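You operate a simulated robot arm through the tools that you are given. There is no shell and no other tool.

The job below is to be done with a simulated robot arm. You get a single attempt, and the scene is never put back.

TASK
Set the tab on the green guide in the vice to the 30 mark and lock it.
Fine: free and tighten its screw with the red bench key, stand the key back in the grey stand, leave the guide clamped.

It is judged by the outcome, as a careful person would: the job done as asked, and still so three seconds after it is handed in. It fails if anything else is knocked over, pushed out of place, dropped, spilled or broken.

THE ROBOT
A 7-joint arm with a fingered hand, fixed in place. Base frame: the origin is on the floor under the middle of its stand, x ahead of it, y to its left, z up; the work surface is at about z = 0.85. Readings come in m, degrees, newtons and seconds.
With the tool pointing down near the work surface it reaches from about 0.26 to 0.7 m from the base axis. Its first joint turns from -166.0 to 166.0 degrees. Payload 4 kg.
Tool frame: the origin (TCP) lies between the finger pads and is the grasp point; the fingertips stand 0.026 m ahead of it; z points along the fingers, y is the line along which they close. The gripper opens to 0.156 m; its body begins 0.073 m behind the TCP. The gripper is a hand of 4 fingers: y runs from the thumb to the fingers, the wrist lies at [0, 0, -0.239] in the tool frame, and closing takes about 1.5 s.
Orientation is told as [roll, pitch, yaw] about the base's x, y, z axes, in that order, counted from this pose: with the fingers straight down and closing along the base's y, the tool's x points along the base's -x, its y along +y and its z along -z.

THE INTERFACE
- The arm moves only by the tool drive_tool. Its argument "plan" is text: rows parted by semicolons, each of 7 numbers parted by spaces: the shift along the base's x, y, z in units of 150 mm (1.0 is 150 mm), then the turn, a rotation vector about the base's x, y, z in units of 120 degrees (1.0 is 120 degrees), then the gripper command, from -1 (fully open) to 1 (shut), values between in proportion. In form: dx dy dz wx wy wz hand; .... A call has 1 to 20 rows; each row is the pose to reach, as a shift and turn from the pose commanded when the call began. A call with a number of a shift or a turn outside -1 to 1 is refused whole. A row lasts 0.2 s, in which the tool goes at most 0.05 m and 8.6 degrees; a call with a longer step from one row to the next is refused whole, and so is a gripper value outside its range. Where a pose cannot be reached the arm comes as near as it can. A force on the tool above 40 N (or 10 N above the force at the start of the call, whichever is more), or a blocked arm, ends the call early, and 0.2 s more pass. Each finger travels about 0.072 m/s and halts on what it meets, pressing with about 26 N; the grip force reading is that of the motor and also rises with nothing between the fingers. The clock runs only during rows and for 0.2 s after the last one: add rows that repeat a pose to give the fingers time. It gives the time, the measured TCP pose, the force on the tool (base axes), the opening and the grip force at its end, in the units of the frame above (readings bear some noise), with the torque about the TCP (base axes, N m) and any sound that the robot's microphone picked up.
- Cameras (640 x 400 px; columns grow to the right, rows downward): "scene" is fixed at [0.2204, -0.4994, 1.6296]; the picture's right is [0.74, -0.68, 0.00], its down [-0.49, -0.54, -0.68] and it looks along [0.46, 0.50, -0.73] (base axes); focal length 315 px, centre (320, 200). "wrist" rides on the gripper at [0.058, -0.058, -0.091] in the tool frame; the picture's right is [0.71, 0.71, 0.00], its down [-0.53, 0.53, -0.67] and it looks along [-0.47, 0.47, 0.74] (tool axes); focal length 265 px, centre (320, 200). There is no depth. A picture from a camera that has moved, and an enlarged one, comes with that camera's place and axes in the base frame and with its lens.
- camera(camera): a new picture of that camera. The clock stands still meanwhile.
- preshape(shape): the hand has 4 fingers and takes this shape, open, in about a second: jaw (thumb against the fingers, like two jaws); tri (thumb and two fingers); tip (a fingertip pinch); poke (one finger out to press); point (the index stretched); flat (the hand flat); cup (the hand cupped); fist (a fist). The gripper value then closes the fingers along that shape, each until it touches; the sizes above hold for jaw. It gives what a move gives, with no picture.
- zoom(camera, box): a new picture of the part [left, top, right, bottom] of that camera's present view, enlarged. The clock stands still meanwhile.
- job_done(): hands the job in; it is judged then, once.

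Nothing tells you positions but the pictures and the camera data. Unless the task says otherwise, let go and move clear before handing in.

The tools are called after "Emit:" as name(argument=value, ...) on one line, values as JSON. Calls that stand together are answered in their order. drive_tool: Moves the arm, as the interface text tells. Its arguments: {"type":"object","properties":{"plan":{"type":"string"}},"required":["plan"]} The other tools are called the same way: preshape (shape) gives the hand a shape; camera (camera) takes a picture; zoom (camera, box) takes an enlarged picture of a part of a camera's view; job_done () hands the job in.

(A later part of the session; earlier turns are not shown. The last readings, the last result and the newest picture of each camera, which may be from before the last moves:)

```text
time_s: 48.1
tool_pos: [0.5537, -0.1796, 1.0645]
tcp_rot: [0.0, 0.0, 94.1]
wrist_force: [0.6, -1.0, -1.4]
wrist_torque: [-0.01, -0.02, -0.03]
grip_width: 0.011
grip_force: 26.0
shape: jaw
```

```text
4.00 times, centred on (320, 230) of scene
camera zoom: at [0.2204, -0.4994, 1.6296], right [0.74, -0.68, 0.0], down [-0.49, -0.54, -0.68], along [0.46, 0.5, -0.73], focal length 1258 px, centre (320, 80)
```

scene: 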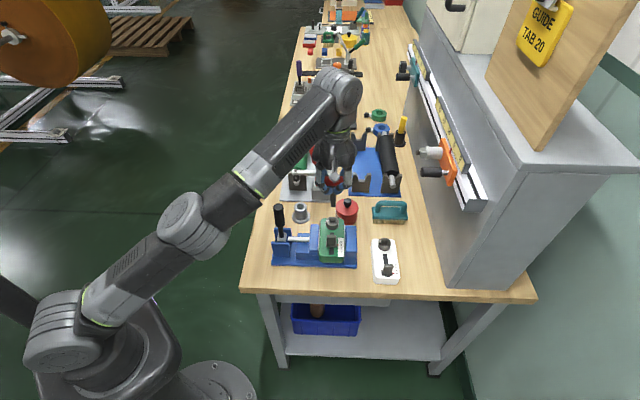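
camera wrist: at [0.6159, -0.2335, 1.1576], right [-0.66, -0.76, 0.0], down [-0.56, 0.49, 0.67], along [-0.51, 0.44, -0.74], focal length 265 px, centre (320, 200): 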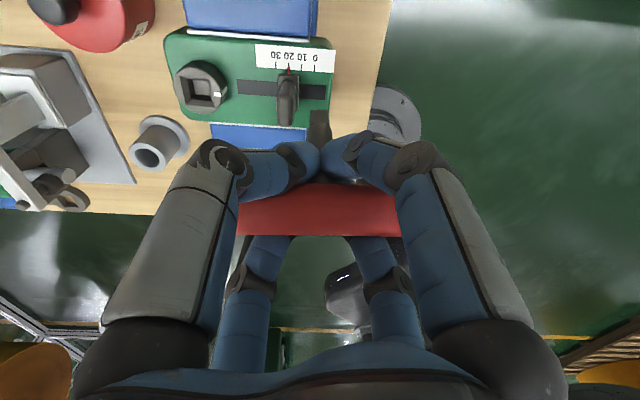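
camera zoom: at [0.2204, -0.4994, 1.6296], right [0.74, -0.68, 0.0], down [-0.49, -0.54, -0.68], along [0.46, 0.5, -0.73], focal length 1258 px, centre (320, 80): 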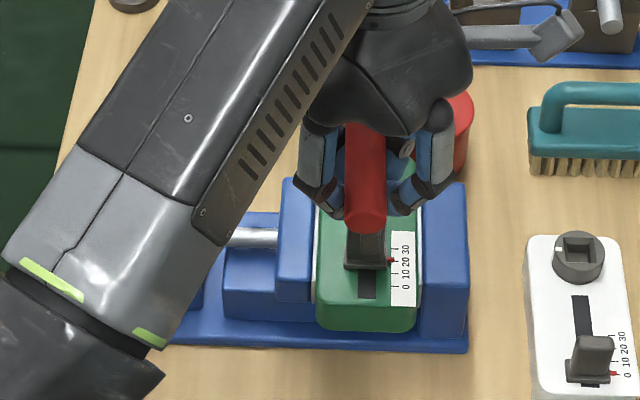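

The side view is very good: the tip is 12 mm clear of the knob face on the low side, and the pointer sits on the 20 tick. I'll lower the tip to about z 0.949, beside the knob.

Emit:
drive_tool(plan="0 0 -0.06 0 0 0 1; 0 0 -0.12 0 0 0 1; 0 0 -0.18 0 0 0 1; 0 0 -0.217 0 0 0 1; 0 0 -0.217 0 0 0 1")

Emit:
zoom(camera="wrist", box=[200, 30, 380, 160])

Emit:
zoom(camera="scene", box=[310, 210, 360, 270])

```text
time_s: 49.3
tool_pos: [0.5548, -0.1804, 1.0329]
tcp_rot: [0.1, -0.1, 94.1]
wrist_force: [0.8, -0.4, -1.2]
wrist_torque: [-0.02, -0.01, 0.01]
grip_width: 0.011
grip_force: 25.5
shape: jaw
```

```text
3.08 times, centred on (290, 95) of wrist
camera zoom: at [0.6169, -0.2344, 1.1242], right [-0.66, -0.76, 0.0], down [-0.56, 0.49, 0.67], along [-0.51, 0.44, -0.74], focal length 817 px, centre (412, 523)
```

zoom: 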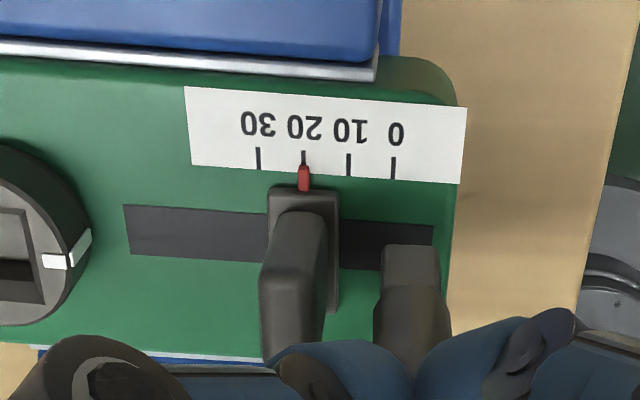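

```text
6.67 times, centred on (335, 240) of scene
camera zoom: at [0.2204, -0.4994, 1.6296], right [0.74, -0.68, 0.0], down [-0.49, -0.54, -0.68], along [0.46, 0.5, -0.73], focal length 2097 px, centre (220, -67)
```

zoom: 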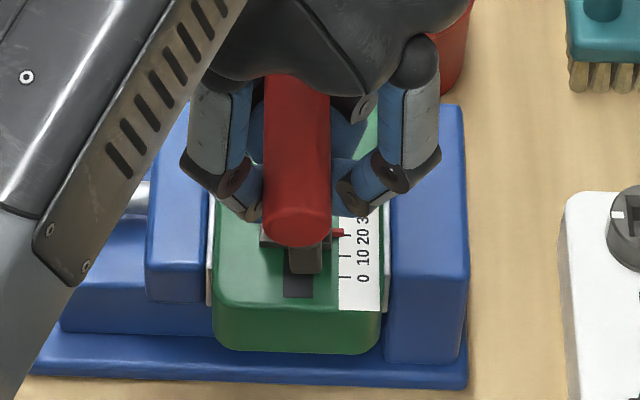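

Emit:
drive_tool(plan="0.013 0.013 0 0 0 0 1; 0.026 0.026 0 0 0 0 1; 0.039 0.039 0 0 0 0 1; 0.052 0.052 0 0 0 0 1; 0.052 0.052 0 0 0 0 1")

Emit:
drive_tool(plan="0.007 0.007 0 0 0 0 1; 0.014 0.014 0 0 0 0 1; 0.021 0.021 0 0 0 0 1; 0.021 0.021 0 0 0 0 1")

Emit:
zoom(camera="wrist", box=[200, 30, 380, 160])

```text
time_s: 50.5
tool_pos: [0.5621, -0.1725, 1.0315]
tcp_rot: [0.1, 0.1, 94.0]
wrist_force: [0.5, -0.3, -2.1]
wrist_torque: [-0.03, 0.0, 0.02]
grip_width: 0.0112
grip_force: 26.1
shape: jaw
```

```text
time_s: 51.5
tool_pos: [0.5646, -0.1695, 1.0322]
tcp_rot: [0.1, -0.1, 94.1]
wrist_force: [-0.4, -0.8, -1.8]
wrist_torque: [0.01, 0.0, -0.01]
grip_width: 0.0113
grip_force: 25.7
shape: jaw
```

```text
3.08 times, centred on (290, 95) of wrist
camera zoom: at [0.6271, -0.2224, 1.1245], right [-0.66, -0.76, 0.0], down [-0.56, 0.49, 0.67], along [-0.5, 0.44, -0.74], focal length 817 px, centre (412, 523)
```

zoom: 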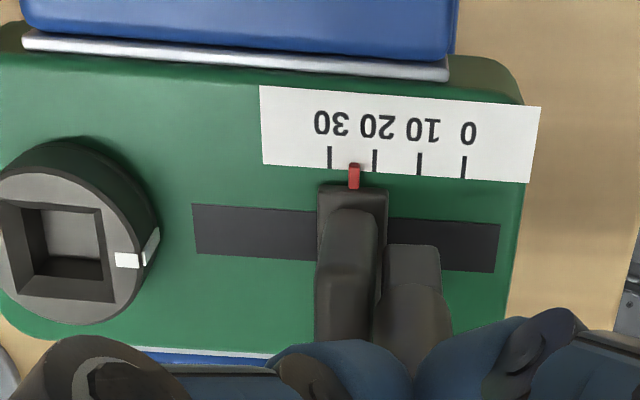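

The tab slides freely, with almost no force; the pointer now reads about 24.5. I'll push about 4.5 mm more and then fine-tune.

Emit:
drive_tool(plan="0.007 0.007 0 0 0 0 1; 0.014 0.014 0 0 0 0 1; 0.021 0.021 0 0 0 0 1; 0.021 0.021 0 0 0 0 1; 0.021 0.021 0 0 0 0 1")

Emit:
zoom(camera="wrist", box=[260, 40, 360, 130])

```text
time_s: 52.7
tool_pos: [0.5679, -0.1648, 1.0322]
tcp_rot: [0.0, 0.0, 94.1]
wrist_force: [-0.1, -0.7, -2.1]
wrist_torque: [0.0, -0.06, 0.01]
grip_width: 0.0109
grip_force: 25.7
shape: jaw
```

```text
4.44 times, centred on (310, 85) of wrist
camera zoom: at [0.6302, -0.2193, 1.1243], right [-0.66, -0.76, 0.0], down [-0.56, 0.49, 0.67], along [-0.51, 0.44, -0.74], focal length 1180 px, centre (364, 711)
```

zoom: 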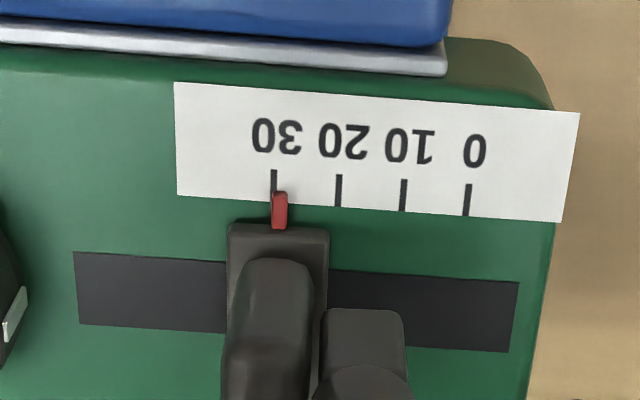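

Emit:
drive_tool(plan="0.003 0.003 0 0 0 0 1; 0.0052 0.0052 0 0 0 0 1; 0.0052 0.0052 0 0 0 0 1; 0.0052 0.0052 0 0 0 0 1")

Emit:
zoom(camera="wrist", box=[280, 60, 340, 110])

```text
time_s: 53.7
tool_pos: [0.569, -0.1647, 1.0325]
tcp_rot: [0.0, 0.0, 94.1]
wrist_force: [0.5, 0.1, -1.7]
wrist_torque: [-0.01, 0.01, 0.02]
grip_width: 0.0112
grip_force: 25.6
shape: jaw
```

```text
8.00 times, centred on (310, 85) of wrist
camera zoom: at [0.631, -0.219, 1.1247], right [-0.66, -0.76, 0.0], down [-0.56, 0.49, 0.67], along [-0.51, 0.44, -0.74], focal length 2123 px, centre (400, 1120)
```

zoom: 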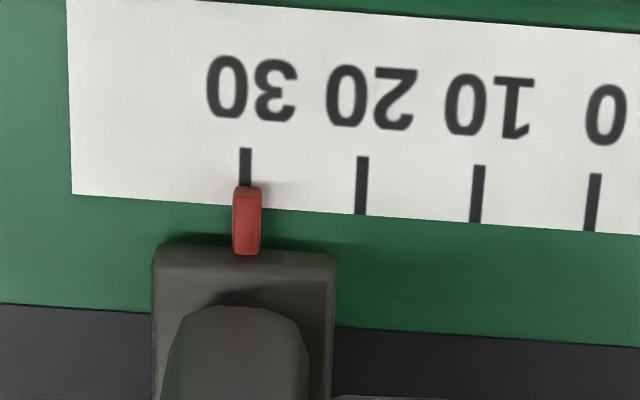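

Emit:
drive_tool(plan="0.0022 0.0022 0 0 0 0 1; 0.0022 0.0022 0 0 0 0 1; 0.0022 0.0022 0 0 0 0 1")

Emit:
zoom(camera="wrist", box=[280, 60, 340, 110])

```text
time_s: 54.5
tool_pos: [0.5687, -0.1644, 1.033]
tcp_rot: [0.1, 0.1, 94.0]
wrist_force: [-1.3, -1.2, -0.5]
wrist_torque: [-0.06, 0.06, 0.02]
grip_width: 0.011
grip_force: 25.8
shape: jaw
```

```text
8.00 times, centred on (310, 85) of wrist
camera zoom: at [0.6313, -0.2186, 1.124], right [-0.66, -0.76, 0.0], down [-0.56, 0.49, 0.67], along [-0.51, 0.44, -0.74], focal length 2123 px, centre (400, 1120)
```

zoom: 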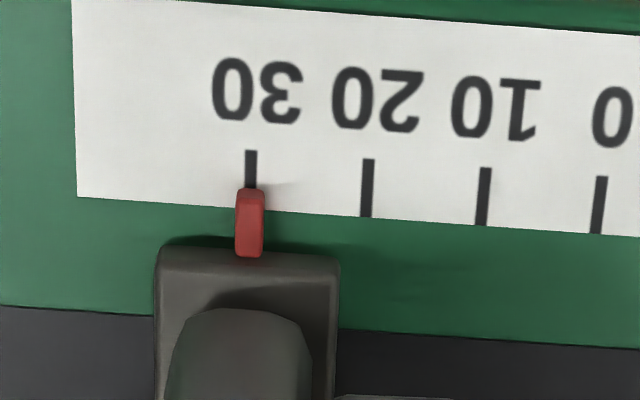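

Emit:
drive_tool(plan="0.001 0.001 0 0 0 0 1; 0.001 0.001 0 0 0 0 1; 0.001 0.001 0 0 0 0 1")

Emit:
zoom(camera="wrist", box=[285, 65, 325, 100])

```text
time_s: 55.3
tool_pos: [0.571, -0.1664, 1.0312]
tcp_rot: [0.1, 0.0, 93.9]
wrist_force: [-1.7, -1.1, -0.1]
wrist_torque: [-0.06, 0.08, -0.03]
grip_width: 0.011
grip_force: 26.2
shape: jaw
```

```text
11.43 times, centred on (305, 82) of wrist
camera zoom: at [0.6318, -0.2186, 1.1237], right [-0.66, -0.76, 0.0], down [-0.56, 0.49, 0.67], along [-0.51, 0.44, -0.74], focal length 3033 px, centre (491, 1543)
```

zoom: 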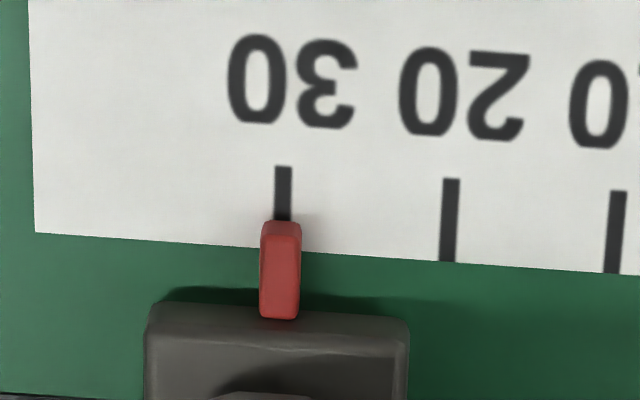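

The pointer is dead on the 30 tick now. I'll back the tip away from the knob, rise above it and recheck the setting before going to the screw.

Emit:
drive_tool(plan="-0.01 -0.01 0 0 0 0 1; -0.025 -0.025 0 0 0 0 1; -0.05 -0.05 0 0 0 0 1; -0.05 -0.05 0.1 0 0 0 1; -0.05 -0.05 0.2 0 0 0 1; -0.05 -0.05 0.22 0 0 0 1; -0.05 -0.05 0.22 0 0 0 1")

Emit:
zoom(camera="wrist", box=[260, 40, 340, 110])

```text
time_s: 56.9
tool_pos: [0.5617, -0.1728, 1.0657]
tcp_rot: [0.0, 0.0, 94.1]
wrist_force: [-0.3, -0.3, -1.7]
wrist_torque: [0.0, -0.03, -0.01]
grip_width: 0.0109
grip_force: 25.8
shape: jaw
```

```text
5.71 times, centred on (300, 75) of wrist
camera zoom: at [0.6242, -0.2262, 1.1571], right [-0.66, -0.76, 0.0], down [-0.56, 0.49, 0.67], along [-0.51, 0.44, -0.74], focal length 1517 px, centre (434, 914)
```

zoom: 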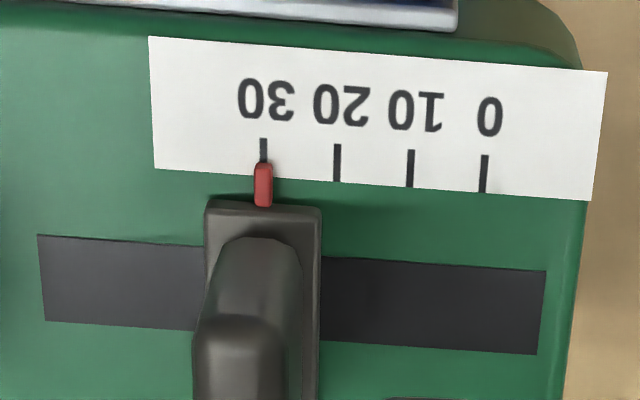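

Emit:
drive_tool(plan="0.06 0.06 0 0 0 0 1; 0.13 0.13 0 0 0 0 1; 0.2 0.2 0 0 0 0 1; 0.27 0.27 0 0 0 0 1; 0.34 0.34 0 0 0 0 1; 0.3906 0.3906 0 0 0 0 1; 0.3906 0.3906 -0.05 0 0 0 1; 0.3906 0.3906 -0.103 0 0 0 1; 0.3906 0.3906 -0.103 0 0 0 1; 0.3906 0.3906 -0.103 0 0 0 1")

Emit:
zoom(camera="wrist", box=[280, 70, 360, 150])

Emit:
zoom(camera="scene", box=[320, 195, 350, 235])

```text
time_s: 59.1
tool_pos: [0.62, -0.114, 1.0486]
tcp_rot: [0.0, 0.0, 94.0]
wrist_force: [0.2, -0.2, -1.8]
wrist_torque: [-0.01, -0.02, -0.03]
grip_width: 0.0107
grip_force: 26.0
shape: jaw
```

```text
5.00 times, centred on (320, 110) of wrist
camera zoom: at [0.6823, -0.1681, 1.1415], right [-0.66, -0.76, 0.0], down [-0.56, 0.49, 0.67], along [-0.51, 0.44, -0.74], focal length 1327 px, centre (320, 650)
```

zoom: 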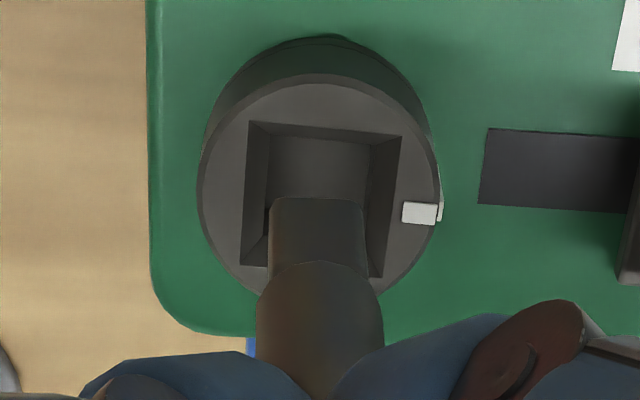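

```text
10.00 times, centred on (335, 215) of scene
camera zoom: at [0.2204, -0.4994, 1.6296], right [0.74, -0.68, 0.0], down [-0.49, -0.54, -0.68], along [0.46, 0.5, -0.73], focal length 3146 px, centre (170, 50)
```

zoom: 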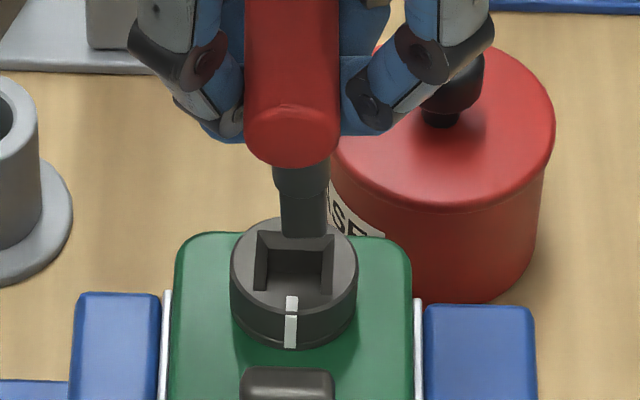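

The tab stayed at 30, and the key's flats match the socket's angle. The tip looks about 2 mm off sideways, so I'll correct that and lower to about 6 mm above the rim for a final check.

Emit:
drive_tool(plan="-0.005 0.005 0 0 0 0 1; -0.009 0.009 -0.027 0 0 0 1; -0.009 0.009 -0.053 0 0 0 1; -0.009 0.009 -0.08 0 0 0 1; -0.009 0.009 -0.08 0 0 0 1; -0.009 0.009 -0.08 0 0 0 1")

Emit:
zoom(camera="wrist", box=[300, 95, 345, 140])

Emit:
zoom(camera="scene", box=[324, 212, 344, 232])

```text
time_s: 60.5
tool_pos: [0.6193, -0.1124, 1.0376]
tcp_rot: [0.0, 0.0, 94.1]
wrist_force: [0.0, 1.0, -2.2]
wrist_torque: [0.0, 0.0, -0.02]
grip_width: 0.0113
grip_force: 26.1
shape: jaw
```

```text
8.89 times, centred on (322, 118) of wrist
camera zoom: at [0.6815, -0.1667, 1.1297], right [-0.66, -0.76, 0.0], down [-0.56, 0.49, 0.67], along [-0.51, 0.44, -0.74], focal length 2359 px, centre (298, 933)
```

zoom: 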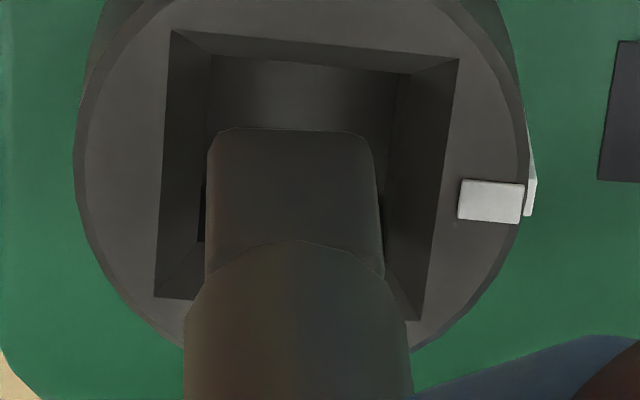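

```text
16.00 times, centred on (334, 222) of scene
camera zoom: at [0.2204, -0.4994, 1.6296], right [0.74, -0.68, 0.0], down [-0.49, -0.54, -0.68], along [0.46, 0.5, -0.73], focal length 5033 px, centre (96, -152)
```

zoom: 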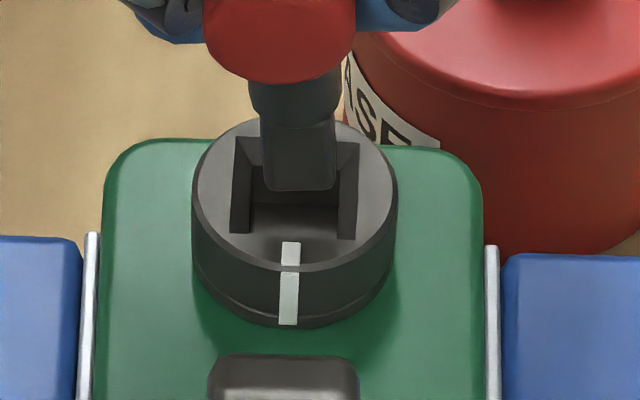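

Emit:
drive_tool(plan="-0.0067 0 0 0 0 0 1; -0.0067 0 -0.013 0 0 0 1; -0.0067 0 -0.026 0 0 0 1; -0.0067 0 -0.039 0 0 0 1; -0.0067 0 -0.052 0 0 0 1; -0.0067 0 -0.065 0 0 0 1; -0.0067 0 -0.065 0 0 0 1")

Emit:
zoom(camera="wrist", box=[300, 95, 345, 140])

Emit:
zoom(camera="scene", box=[324, 212, 344, 232])

```text
time_s: 62.1
tool_pos: [0.618, -0.1107, 1.028]
tcp_rot: [0.1, 0.0, 94.0]
wrist_force: [-0.4, 0.2, -1.3]
wrist_torque: [0.0, 0.01, 0.01]
grip_width: 0.0111
grip_force: 26.0
shape: jaw
```

```text
8.89 times, centred on (322, 118) of wrist
camera zoom: at [0.6799, -0.166, 1.1198], right [-0.66, -0.76, 0.0], down [-0.56, 0.49, 0.67], along [-0.51, 0.44, -0.74], focal length 2359 px, centre (298, 933)
```

zoom: 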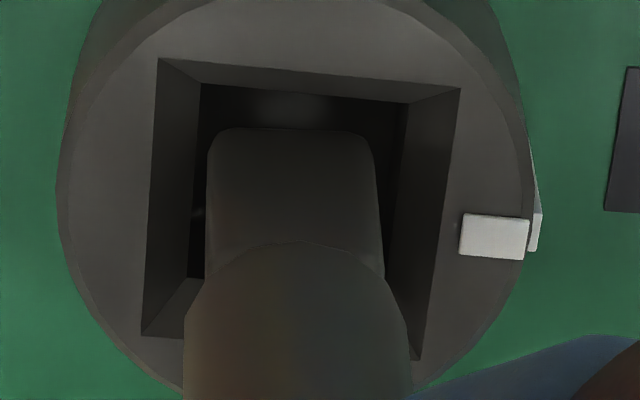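

```text
16.00 times, centred on (334, 222) of scene
camera zoom: at [0.2204, -0.4994, 1.6296], right [0.74, -0.68, 0.0], down [-0.49, -0.54, -0.68], along [0.46, 0.5, -0.73], focal length 5033 px, centre (96, -152)
```

zoom: 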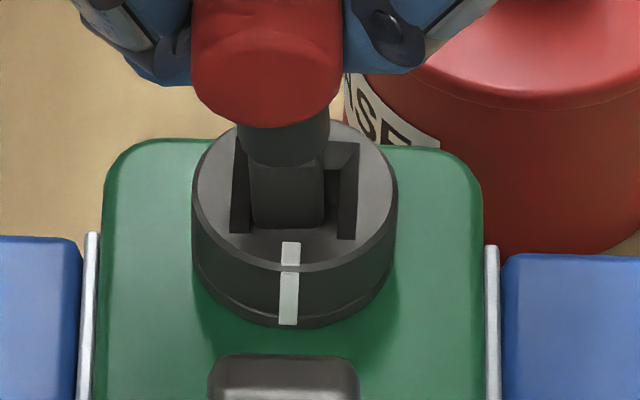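

Emit:
drive_tool(plan="0.0064 -0.0064 0 0 0 0 1; 0.0064 -0.0064 0 0 0 0 1; 0.0064 -0.0064 0 0 0 0 1")

Emit:
zoom(camera="wrist", box=[300, 95, 345, 140])

Emit:
zoom(camera="scene", box=[324, 212, 344, 232])

```text
time_s: 62.9
tool_pos: [0.6189, -0.1138, 1.0277]
tcp_rot: [-0.1, 0.0, 94.2]
wrist_force: [-0.8, -0.1, -1.5]
wrist_torque: [0.04, -0.01, 0.03]
grip_width: 0.0112
grip_force: 26.4
shape: jaw
```

```text
8.89 times, centred on (322, 118) of wrist
camera zoom: at [0.6811, -0.1669, 1.1199], right [-0.66, -0.76, 0.0], down [-0.56, 0.49, 0.67], along [-0.51, 0.44, -0.74], focal length 2359 px, centre (298, 933)
```

zoom: 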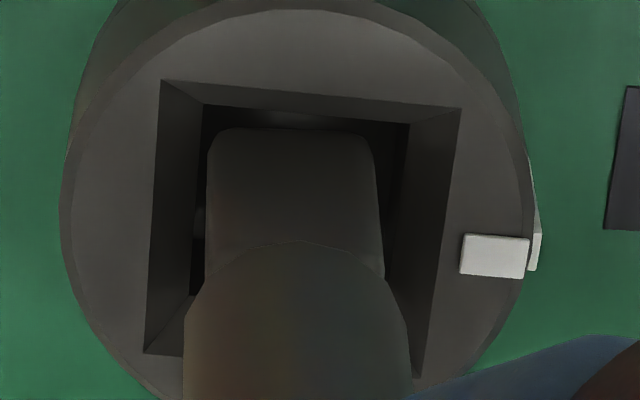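

```text
16.00 times, centred on (334, 222) of scene
camera zoom: at [0.2204, -0.4994, 1.6296], right [0.74, -0.68, 0.0], down [-0.49, -0.54, -0.68], along [0.46, 0.5, -0.73], focal length 5033 px, centre (96, -152)
```

zoom: 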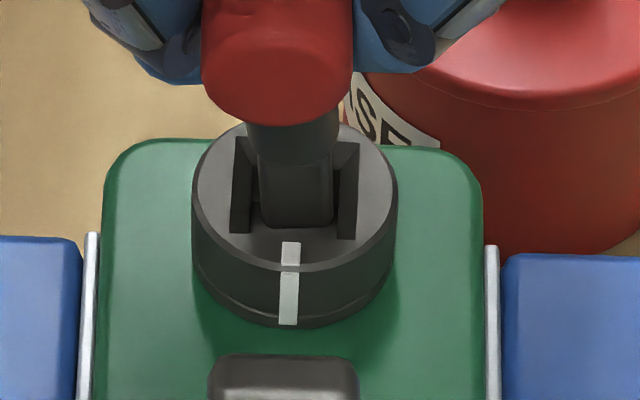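

Emit:
drive_tool(plan="0 0 -0.011 0 0 0 1; 0 0 -0.022 0 0 0 1; 0 0 -0.033 0 0 0 1; 0 0 -0.044 0 0 0 1; 0 0 -0.055 0 0 0 1; 0 0 -0.055 0 0 0 1")

Emit:
zoom(camera="wrist", box=[300, 95, 345, 140])

Emit:
zoom(camera="scene", box=[324, 212, 344, 232])

```text
time_s: 64.3
tool_pos: [0.6185, -0.1131, 1.0207]
tcp_rot: [-0.1, 0.0, 94.1]
wrist_force: [-0.1, -0.5, -1.7]
wrist_torque: [0.02, 0.01, 0.02]
grip_width: 0.0111
grip_force: 26.0
shape: jaw
```

```text
8.89 times, centred on (322, 118) of wrist
camera zoom: at [0.6809, -0.1671, 1.1122], right [-0.66, -0.76, 0.0], down [-0.56, 0.49, 0.67], along [-0.51, 0.44, -0.74], focal length 2359 px, centre (298, 933)
```

zoom: 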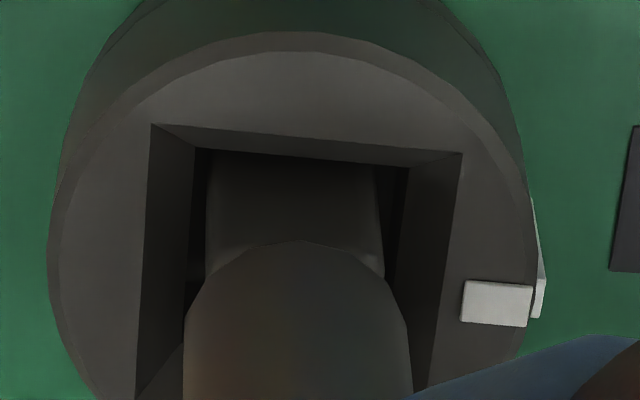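

```text
16.00 times, centred on (334, 222) of scene
camera zoom: at [0.2204, -0.4994, 1.6296], right [0.74, -0.68, 0.0], down [-0.49, -0.54, -0.68], along [0.46, 0.5, -0.73], focal length 5033 px, centre (96, -152)
```

zoom: 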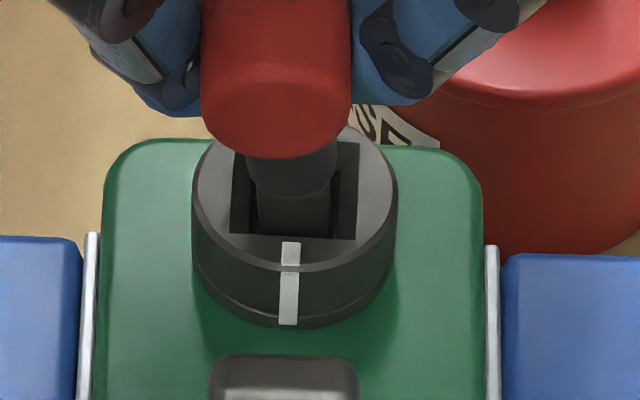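

The key is seated again with no contact force. Now I'll turn clockwise in stages to bring the screw back, watching side forces as I go.

Emit:
drive_tool(plan="0 0 0 0 0 -0.0625 1; 0 0 0 0 0 -0.125 1; 0 0.001 0 0 0 -0.1875 1; 0 0.001 0 0 0 -0.25 1; 0 0.002 0 0 0 -0.3125 1; 0 0.002 0 0 0 -0.3125 1")

Emit:
zoom(camera="wrist", box=[280, 70, 360, 150])

Emit:
zoom(camera="scene", box=[320, 195, 350, 235])

```text
time_s: 65.7
tool_pos: [0.619, -0.1121, 1.02]
tcp_rot: [0.0, 0.0, 56.5]
wrist_force: [0.7, -0.2, 1.0]
wrist_torque: [0.02, -0.07, 0.02]
grip_width: 0.0109
grip_force: 25.9
shape: jaw
```

```text
5.00 times, centred on (320, 110) of wrist
camera zoom: at [0.6353, -0.1933, 1.1123], right [-0.98, -0.2, 0.0], down [-0.15, 0.73, 0.67], along [-0.13, 0.65, -0.74], focal length 1327 px, centre (320, 650)
```

zoom: 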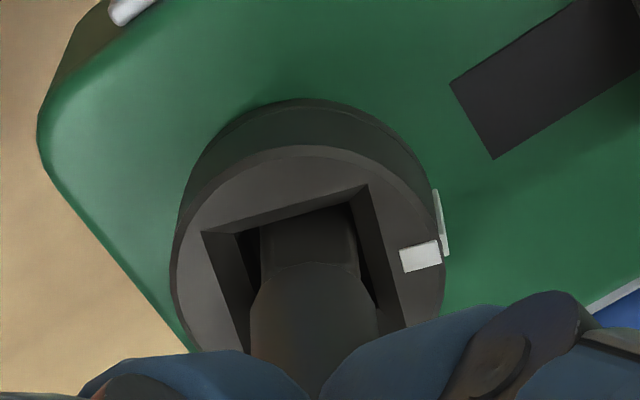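

```text
10.00 times, centred on (335, 215) of scene
camera zoom: at [0.2204, -0.4994, 1.6296], right [0.74, -0.68, 0.0], down [-0.49, -0.54, -0.68], along [0.46, 0.5, -0.73], focal length 3146 px, centre (170, 50)
```

zoom: 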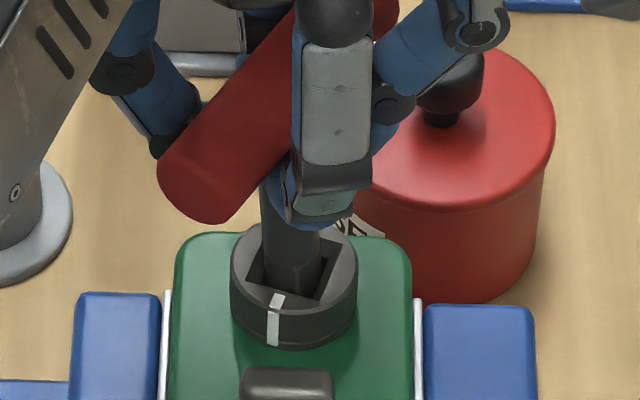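

Emit:
drive_tool(plan="0 0 0 0 0 -0.0625 1; 0 0.001 0 0 0 -0.125 1; 0 0.001 0 0 0 -0.1875 1; 0 0.002 0 0 0 -0.25 1; 0 0.002 0 0 0 -0.3125 1; 0 0.003 0 0 0 -0.375 1; 0 0.003 0 0 0 -0.4375 1; 0 0.003 0 0 0 -0.4375 1")

Emit:
zoom(camera="wrist", box=[280, 70, 360, 150])

Emit:
zoom(camera="scene", box=[320, 195, 350, 235])

```text
time_s: 67.5
tool_pos: [0.6203, -0.1115, 1.0205]
tcp_rot: [0.0, 0.0, 3.9]
wrist_force: [2.2, 0.1, 0.6]
wrist_torque: [-0.04, -0.09, 0.06]
grip_width: 0.0109
grip_force: 26.7
shape: jaw
```

```text
5.00 times, centred on (320, 110) of wrist
camera zoom: at [0.5656, -0.1743, 1.1123], right [-0.75, 0.66, 0.0], down [0.49, 0.56, 0.67], along [0.44, 0.5, -0.74], focal length 1327 px, centre (320, 650)
```

zoom: 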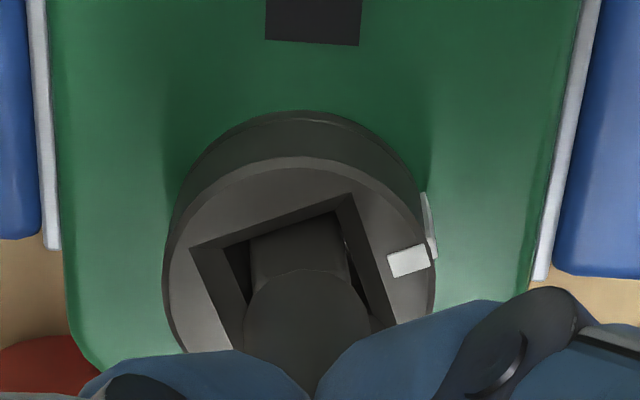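

```text
10.00 times, centred on (335, 215) of scene
camera zoom: at [0.2204, -0.4994, 1.6296], right [0.74, -0.68, 0.0], down [-0.49, -0.54, -0.68], along [0.46, 0.5, -0.73], focal length 3146 px, centre (170, 50)
```

zoom: 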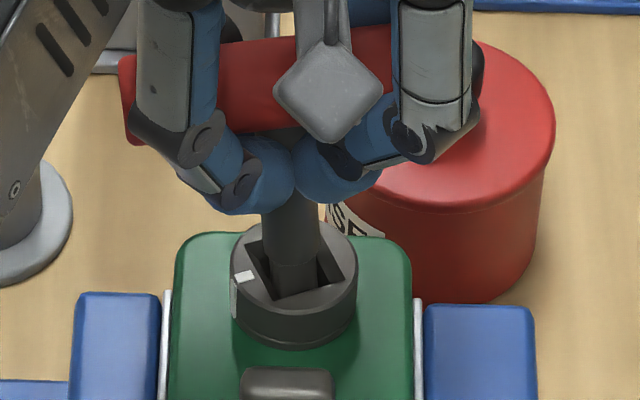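

Emit:
drive_tool(plan="0 0 0 0 0 -0.0556 1; 0 0 0 0 0 -0.1111 1; 0 0 0 0 0 -0.1667 1; 0 0 0 0 0 -0.1667 1")

Emit:
zoom(camera="wrist", box=[280, 70, 360, 150])

Emit:
zoom(camera="scene", box=[320, 205, 350, 235])

```text
time_s: 68.5
tool_pos: [0.6194, -0.1114, 1.0199]
tcp_rot: [0.0, 0.0, -16.0]
wrist_force: [2.6, -1.2, 0.8]
wrist_torque: [-0.08, -0.17, 0.07]
grip_width: 0.0112
grip_force: 26.0
shape: jaw
```

```text
5.00 times, centred on (320, 110) of wrist
camera zoom: at [0.5475, -0.1518, 1.1121], right [-0.48, 0.87, 0.0], down [0.65, 0.36, 0.67], along [0.58, 0.32, -0.74], focal length 1327 px, centre (320, 650)
```

zoom: 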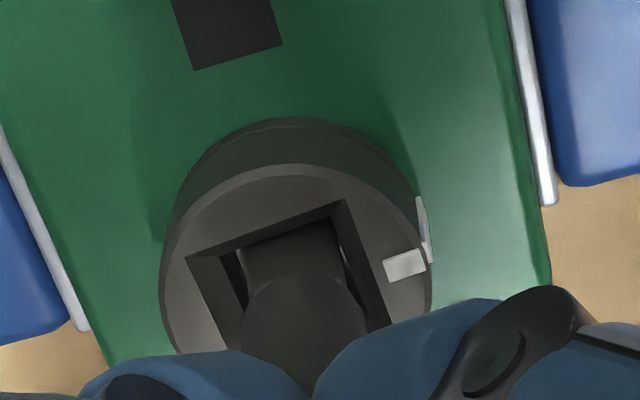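

```text
13.33 times, centred on (335, 220) of scene
camera zoom: at [0.2204, -0.4994, 1.6296], right [0.74, -0.68, 0.0], down [-0.49, -0.54, -0.68], along [0.46, 0.5, -0.73], focal length 4194 px, centre (120, -67)
```

zoom: 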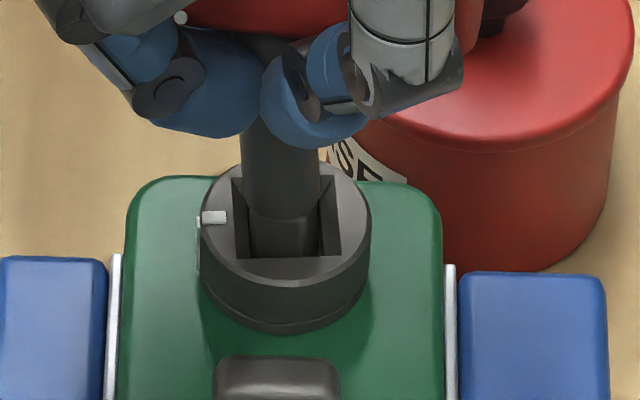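

The screw is almost back at its original mark. I'll turn a few degrees more to make it snug and see if it comes up against a stop.

Emit:
drive_tool(plan="0 0 0 0 0 -0.025 1; 0 0 0 0 0 -0.05 1; 0 0 0 0 0 -0.05 1")

Emit:
zoom(camera="scene", box=[320, 205, 350, 235])

Emit:
zoom(camera="wrist", box=[280, 70, 360, 150])

```text
time_s: 69.3
tool_pos: [0.6191, -0.1121, 1.021]
tcp_rot: [0.0, 0.0, -22.0]
wrist_force: [1.7, -0.7, 3.7]
wrist_torque: [0.0, -0.14, 0.04]
grip_width: 0.011
grip_force: 25.6
shape: jaw
```

```text
13.33 times, centred on (335, 220) of scene
camera zoom: at [0.2204, -0.4994, 1.6296], right [0.74, -0.68, 0.0], down [-0.49, -0.54, -0.68], along [0.46, 0.5, -0.73], focal length 4194 px, centre (120, -67)
```

zoom: 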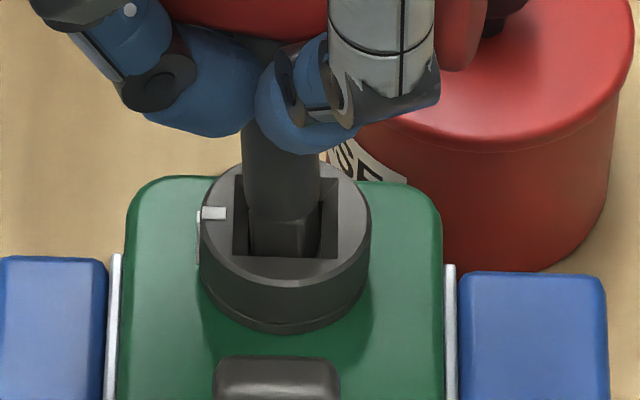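

```text
5.00 times, centred on (320, 110) of wrist
camera zoom: at [0.5437, -0.1448, 1.1117], right [-0.39, 0.92, 0.0], down [0.68, 0.29, 0.67], along [0.61, 0.26, -0.74], focal length 1327 px, centre (320, 650)
```

zoom: 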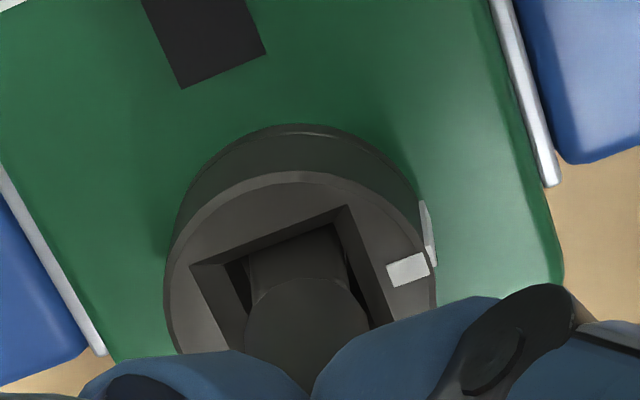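

Emit:
drive_tool(plan="0 0 0 0 0 -0.033 1; 0 0 0 0 0 -0.067 1; 0 0 0 0 0 -0.067 1")

Emit:
zoom(camera="scene", box=[320, 205, 350, 235])

Emit:
zoom(camera="wrist", box=[280, 70, 360, 150])

```text
time_s: 70.1
tool_pos: [0.62, -0.1124, 1.0202]
tcp_rot: [0.0, 0.0, -30.1]
wrist_force: [3.4, -3.9, -1.2]
wrist_torque: [-0.17, 0.01, 0.32]
grip_width: 0.011
grip_force: 26.1
shape: jaw
```

```text
13.33 times, centred on (335, 220) of scene
camera zoom: at [0.2204, -0.4994, 1.6296], right [0.74, -0.68, 0.0], down [-0.49, -0.54, -0.68], along [0.46, 0.5, -0.73], focal length 4194 px, centre (120, -67)
```

zoom: 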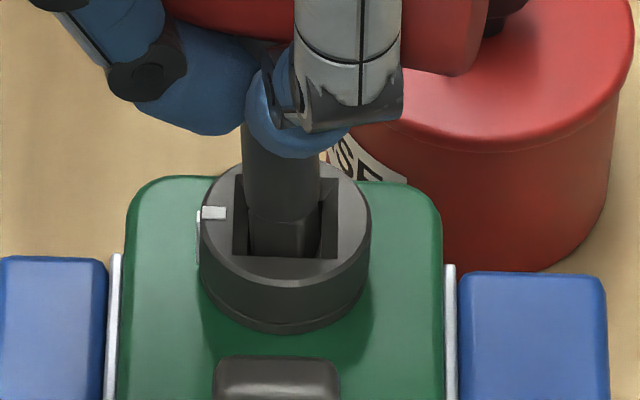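

```text
5.00 times, centred on (320, 110) of wrist
camera zoom: at [0.5397, -0.134, 1.1119], right [-0.26, 0.97, 0.0], down [0.72, 0.19, 0.67], along [0.65, 0.17, -0.74], focal length 1327 px, centre (320, 650)
```

zoom: 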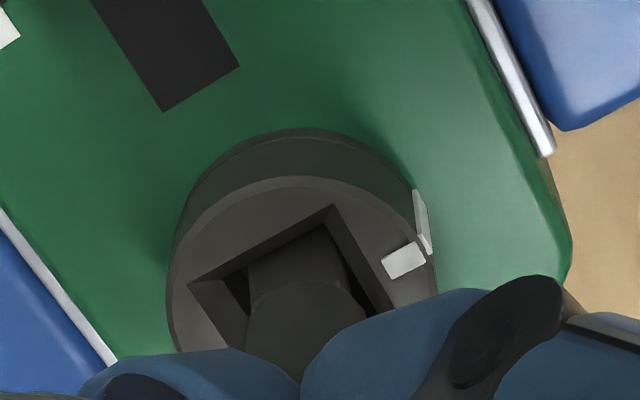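

It now stands hard against its stop (torque rose to 0.32 N m and the mark didn't move), exactly where it was locked before. I'll give it one firmer nip to be sure.

Emit:
drive_tool(plan="0 0 0 0 0 -0.025 1; 0 0 0 0 0 -0.05 1; 0 0 0 0 0 -0.05 1; 0 0 0 0 0 -0.05 1")

Emit:
zoom(camera="scene", box=[315, 200, 355, 270])

```text
time_s: 71.1
tool_pos: [0.6194, -0.1118, 1.0205]
tcp_rot: [0.0, 0.0, -35.9]
wrist_force: [6.0, -5.8, -0.5]
wrist_torque: [-0.24, -0.04, 0.55]
grip_width: 0.0109
grip_force: 25.7
shape: jaw
```

```text
5.71 times, centred on (335, 235) of scene
camera zoom: at [0.2204, -0.4994, 1.6296], right [0.74, -0.68, 0.0], down [-0.49, -0.54, -0.68], along [0.46, 0.5, -0.73], focal length 1798 px, centre (234, 0)
```

zoom: 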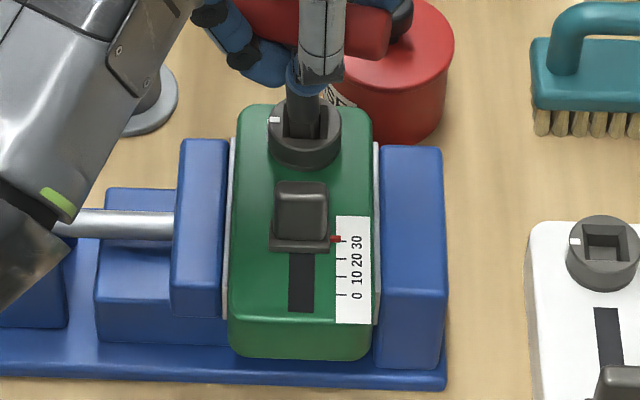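

Emit:
zoom(camera="scene", box=[180, 130, 340, 290])

Emit:
camera(camera="wrist")

```text
2.50 times, centred on (260, 210) of scene
camera zoom: at [0.2204, -0.4994, 1.6296], right [0.74, -0.68, 0.0], down [-0.49, -0.54, -0.68], along [0.46, 0.5, -0.73], focal length 786 px, centre (470, 175)
```

zoom: 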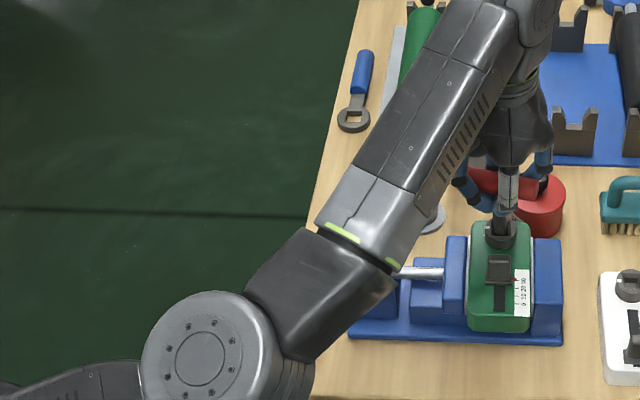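

```text
taken
camera wrist: at [0.5381, -0.1257, 1.1118], right [-0.16, 0.99, 0.0], down [0.73, 0.12, 0.67], along [0.66, 0.1, -0.74], focal length 265 px, centre (320, 200)
```

wrist: 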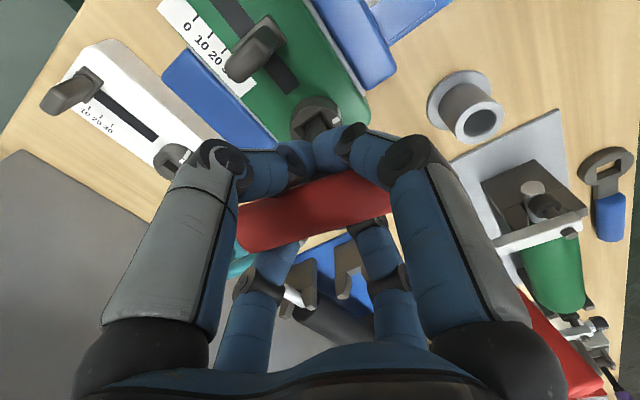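

The screw is locked and the pointer still reads 30. I'll ease the key back about 13° to the middle of its play, without loosening, and lift it out.

Emit:
drive_tool(plan="0 0 0 0 0 0.04 1; 0 0 0 0 0 0.08 1; 0 0 0 0 0 0.11 1; 0 0 0 0 0 0.11 1")

Emit:
zoom(camera="wrist", box=[280, 70, 360, 150])

Emit:
zoom(camera="scene", box=[320, 205, 350, 235])

```text
time_s: 72.1
tool_pos: [0.6191, -0.1117, 1.02]
tcp_rot: [-0.1, 0.0, -22.7]
wrist_force: [0.3, -1.2, -1.2]
wrist_torque: [-0.07, -0.05, 0.01]
grip_width: 0.0111
grip_force: 26.1
shape: jaw
```

```text
5.00 times, centred on (320, 110) of wrist
camera zoom: at [0.5432, -0.1435, 1.1119], right [-0.38, 0.93, 0.0], down [0.69, 0.28, 0.67], along [0.62, 0.25, -0.74], focal length 1327 px, centre (320, 650)
```

zoom: 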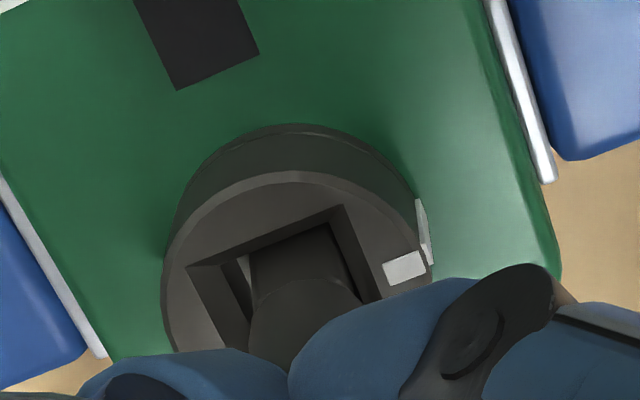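

```text
13.33 times, centred on (335, 220) of scene
camera zoom: at [0.2204, -0.4994, 1.6296], right [0.74, -0.68, 0.0], down [-0.49, -0.54, -0.68], along [0.46, 0.5, -0.73], focal length 4194 px, centre (120, -67)
```

zoom: 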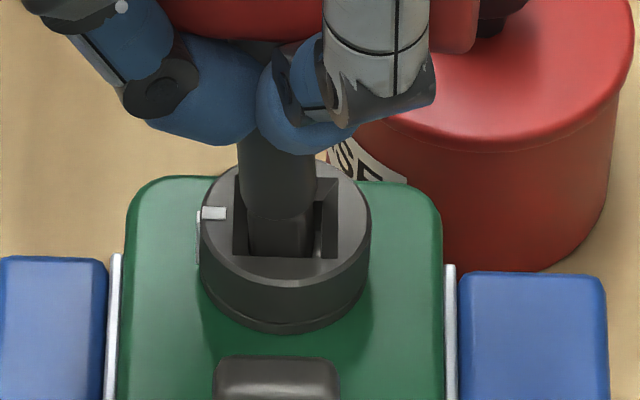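

Emit:
drive_tool(plan="0 0 0.03 0 0 0 1; 0 0 0.07 0 0 0 1; 0 0 0.12 0 0 0 1; 0 0 0.18 0 0 0 1; 0 0 0.25 0 0 0 1; 0 0 0.32 0 0 0 1; 0 0 0.42 0 0 0 1; 0 0 0.53 0 0 0 1; 0 0 0.53 0 0 0 1")

Emit:
camera(camera="wrist")

Emit:
zoom(camera="scene", box=[280, 150, 370, 270])

```text
time_s: 74.1
tool_pos: [0.6187, -0.1136, 1.0994]
tcp_rot: [0.1, 0.0, -22.8]
wrist_force: [-0.7, -0.2, -2.0]
wrist_torque: [-0.05, 0.01, -0.01]
grip_width: 0.0107
grip_force: 26.0
shape: jaw
```

```text
taken
camera wrist: at [0.5434, -0.1443, 1.1909], right [-0.38, 0.93, 0.0], down [0.69, 0.28, 0.67], along [0.62, 0.25, -0.74], focal length 265 px, centre (320, 200)
```

wrist: 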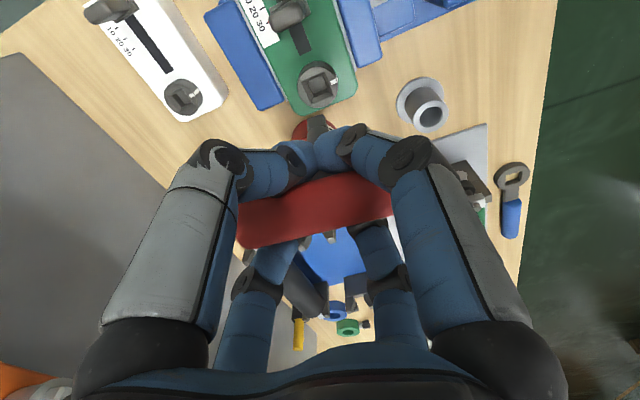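

```text
3.33 times, centred on (325, 210) of scene
camera zoom: at [0.2204, -0.4994, 1.6296], right [0.74, -0.68, 0.0], down [-0.49, -0.54, -0.68], along [0.46, 0.5, -0.73], focal length 1049 px, centre (303, 167)
```

zoom: 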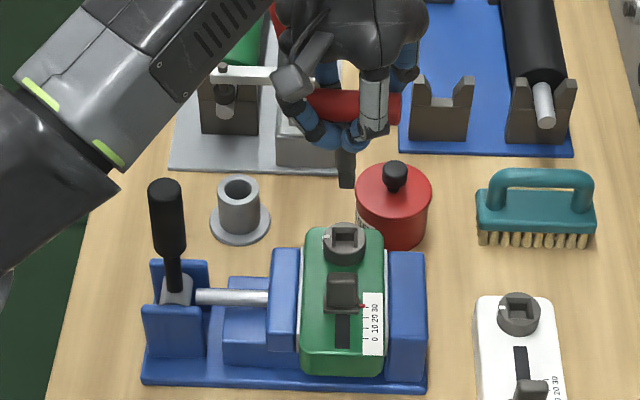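

The key came out cleanly, the screw mark stayed locked and the lever is untouched. Now I'll carry the key back over the grey stand at height 1.10.

Emit:
drive_tool(plan="-0.002 0.1 0 0 0 0 1; -0.005 0.21 0 0 0 0 1; -0.007 0.33 0 0 0 0 1; -0.01 0.45 0 0 0 0 1; -0.012 0.57 0 0 0 0 1; -0.015 0.69 0 0 0 0 1; -0.017 0.8 0 0 0 0 1; -0.019 0.902 0 0 0 0 1; -0.019 0.902 0 0 0 0 1; -0.019 0.902 0 0 0 0 1")

Emit:
zoom(camera="wrist", box=[260, 20, 380, 160])

Emit:
zoom(camera="scene", box=[270, 130, 340, 230])

```text
time_s: 76.3
tool_pos: [0.6152, 0.0223, 1.0989]
tcp_rot: [-0.1, 0.1, -22.8]
wrist_force: [-0.7, 0.3, -0.8]
wrist_torque: [0.02, 0.01, -0.02]
grip_width: 0.0108
grip_force: 26.8
shape: jaw
```

```text
2.86 times, centred on (320, 90) of wrist
camera zoom: at [0.5397, -0.0086, 1.1917], right [-0.38, 0.93, 0.0], down [0.69, 0.28, 0.67], along [0.62, 0.25, -0.74], focal length 758 px, centre (320, 514)
```

zoom: 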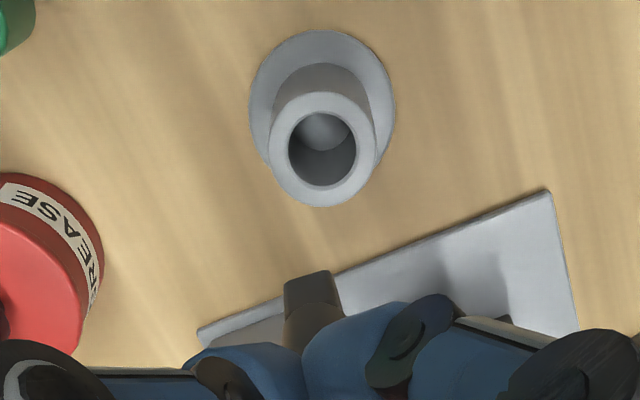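

```text
4.00 times, centred on (305, 180) of scene
camera zoom: at [0.2204, -0.4994, 1.6296], right [0.74, -0.68, 0.0], down [-0.49, -0.54, -0.68], along [0.46, 0.5, -0.73], focal length 1258 px, centre (380, 280)
```

zoom: 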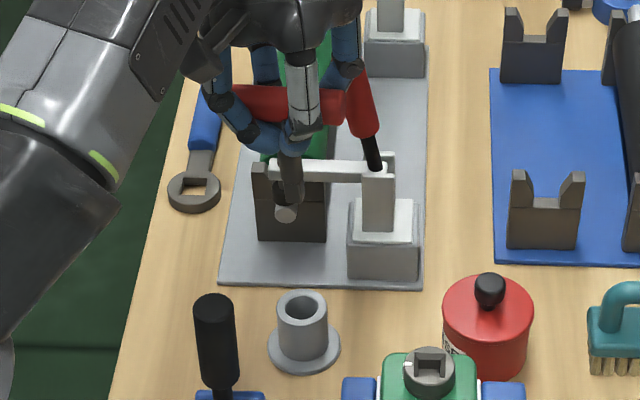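

Emit:
zoom(camera="scene", box=[280, 150, 330, 220])

Emit:
zoom(camera="wrist", box=[290, 95, 350, 165])

```text
5.71 times, centred on (305, 185) of scene
camera zoom: at [0.2204, -0.4994, 1.6296], right [0.74, -0.68, 0.0], down [-0.49, -0.54, -0.68], along [0.46, 0.5, -0.73], focal length 1798 px, centre (406, 286)
```

zoom: 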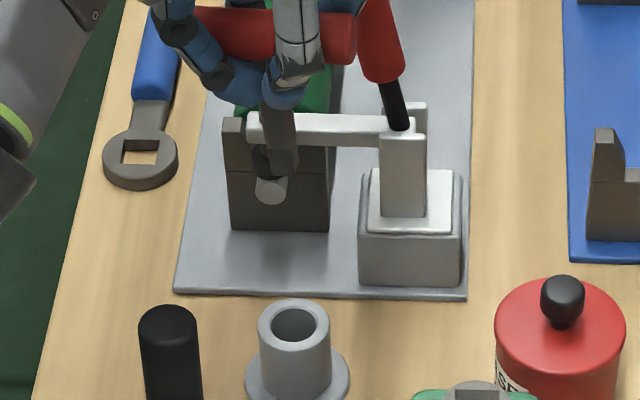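

```text
5.71 times, centred on (320, 130) of wrist
camera zoom: at [0.5397, -0.0086, 1.1917], right [-0.38, 0.93, 0.0], down [0.69, 0.28, 0.67], along [0.62, 0.25, -0.74], focal length 1517 px, centre (320, 600)
```

zoom: 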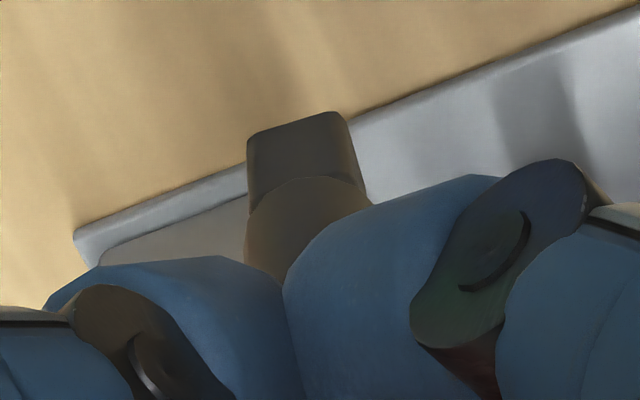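

The two views disagree by a few millimetres on the tip's place over the hole. I'll make half the correction and go down to just above the stand for a sharper comparison.

Emit:
drive_tool(plan="-0.007 0.01 0 0 0 0 1; -0.007 0.01 -0.1 0 0 0 1; -0.007 0.01 -0.2 0 0 0 1; -0.007 0.01 -0.3 0 0 0 1; -0.007 0.01 -0.4 0 0 0 1; -0.007 0.01 -0.5 0 0 0 1; -0.007 0.01 -0.6 0 0 0 1; -0.007 0.01 -0.647 0 0 0 1; -0.007 0.01 -0.647 0 0 0 1; -0.007 0.01 -0.647 0 0 0 1")

Emit:
zoom(camera="wrist", box=[280, 60, 370, 150])

Emit:
zoom(camera="scene", box=[280, 180, 325, 225])

```text
time_s: 78.5
tool_pos: [0.6157, 0.0245, 1.0012]
tcp_rot: [0.0, 0.0, -22.9]
wrist_force: [-0.3, 0.1, -0.7]
wrist_torque: [0.0, 0.02, -0.02]
grip_width: 0.0113
grip_force: 26.1
shape: jaw
```

```text
4.44 times, centred on (325, 105) of wrist
camera zoom: at [0.5395, -0.0067, 1.0936], right [-0.38, 0.93, 0.0], down [0.69, 0.28, 0.67], along [0.62, 0.25, -0.74], focal length 1180 px, centre (298, 622)
```

zoom: 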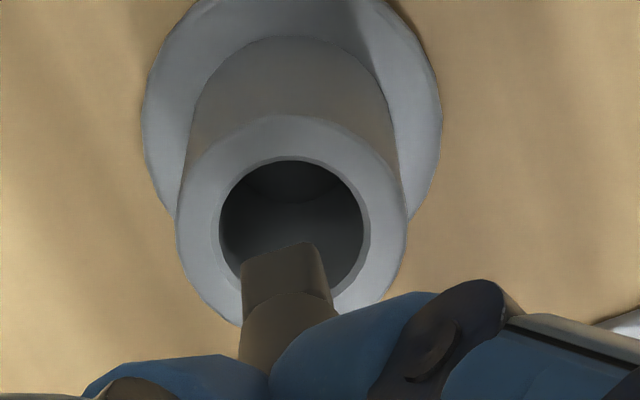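

```text
8.89 times, centred on (302, 202) of scene
camera zoom: at [0.2204, -0.4994, 1.6296], right [0.74, -0.68, 0.0], down [-0.49, -0.54, -0.68], along [0.46, 0.5, -0.73], focal length 2796 px, centre (476, 178)
```

zoom: 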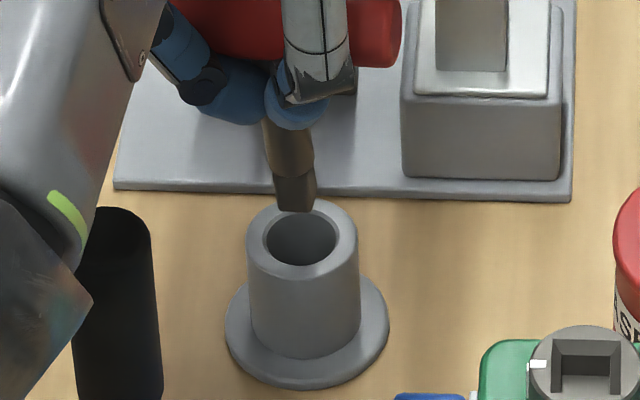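

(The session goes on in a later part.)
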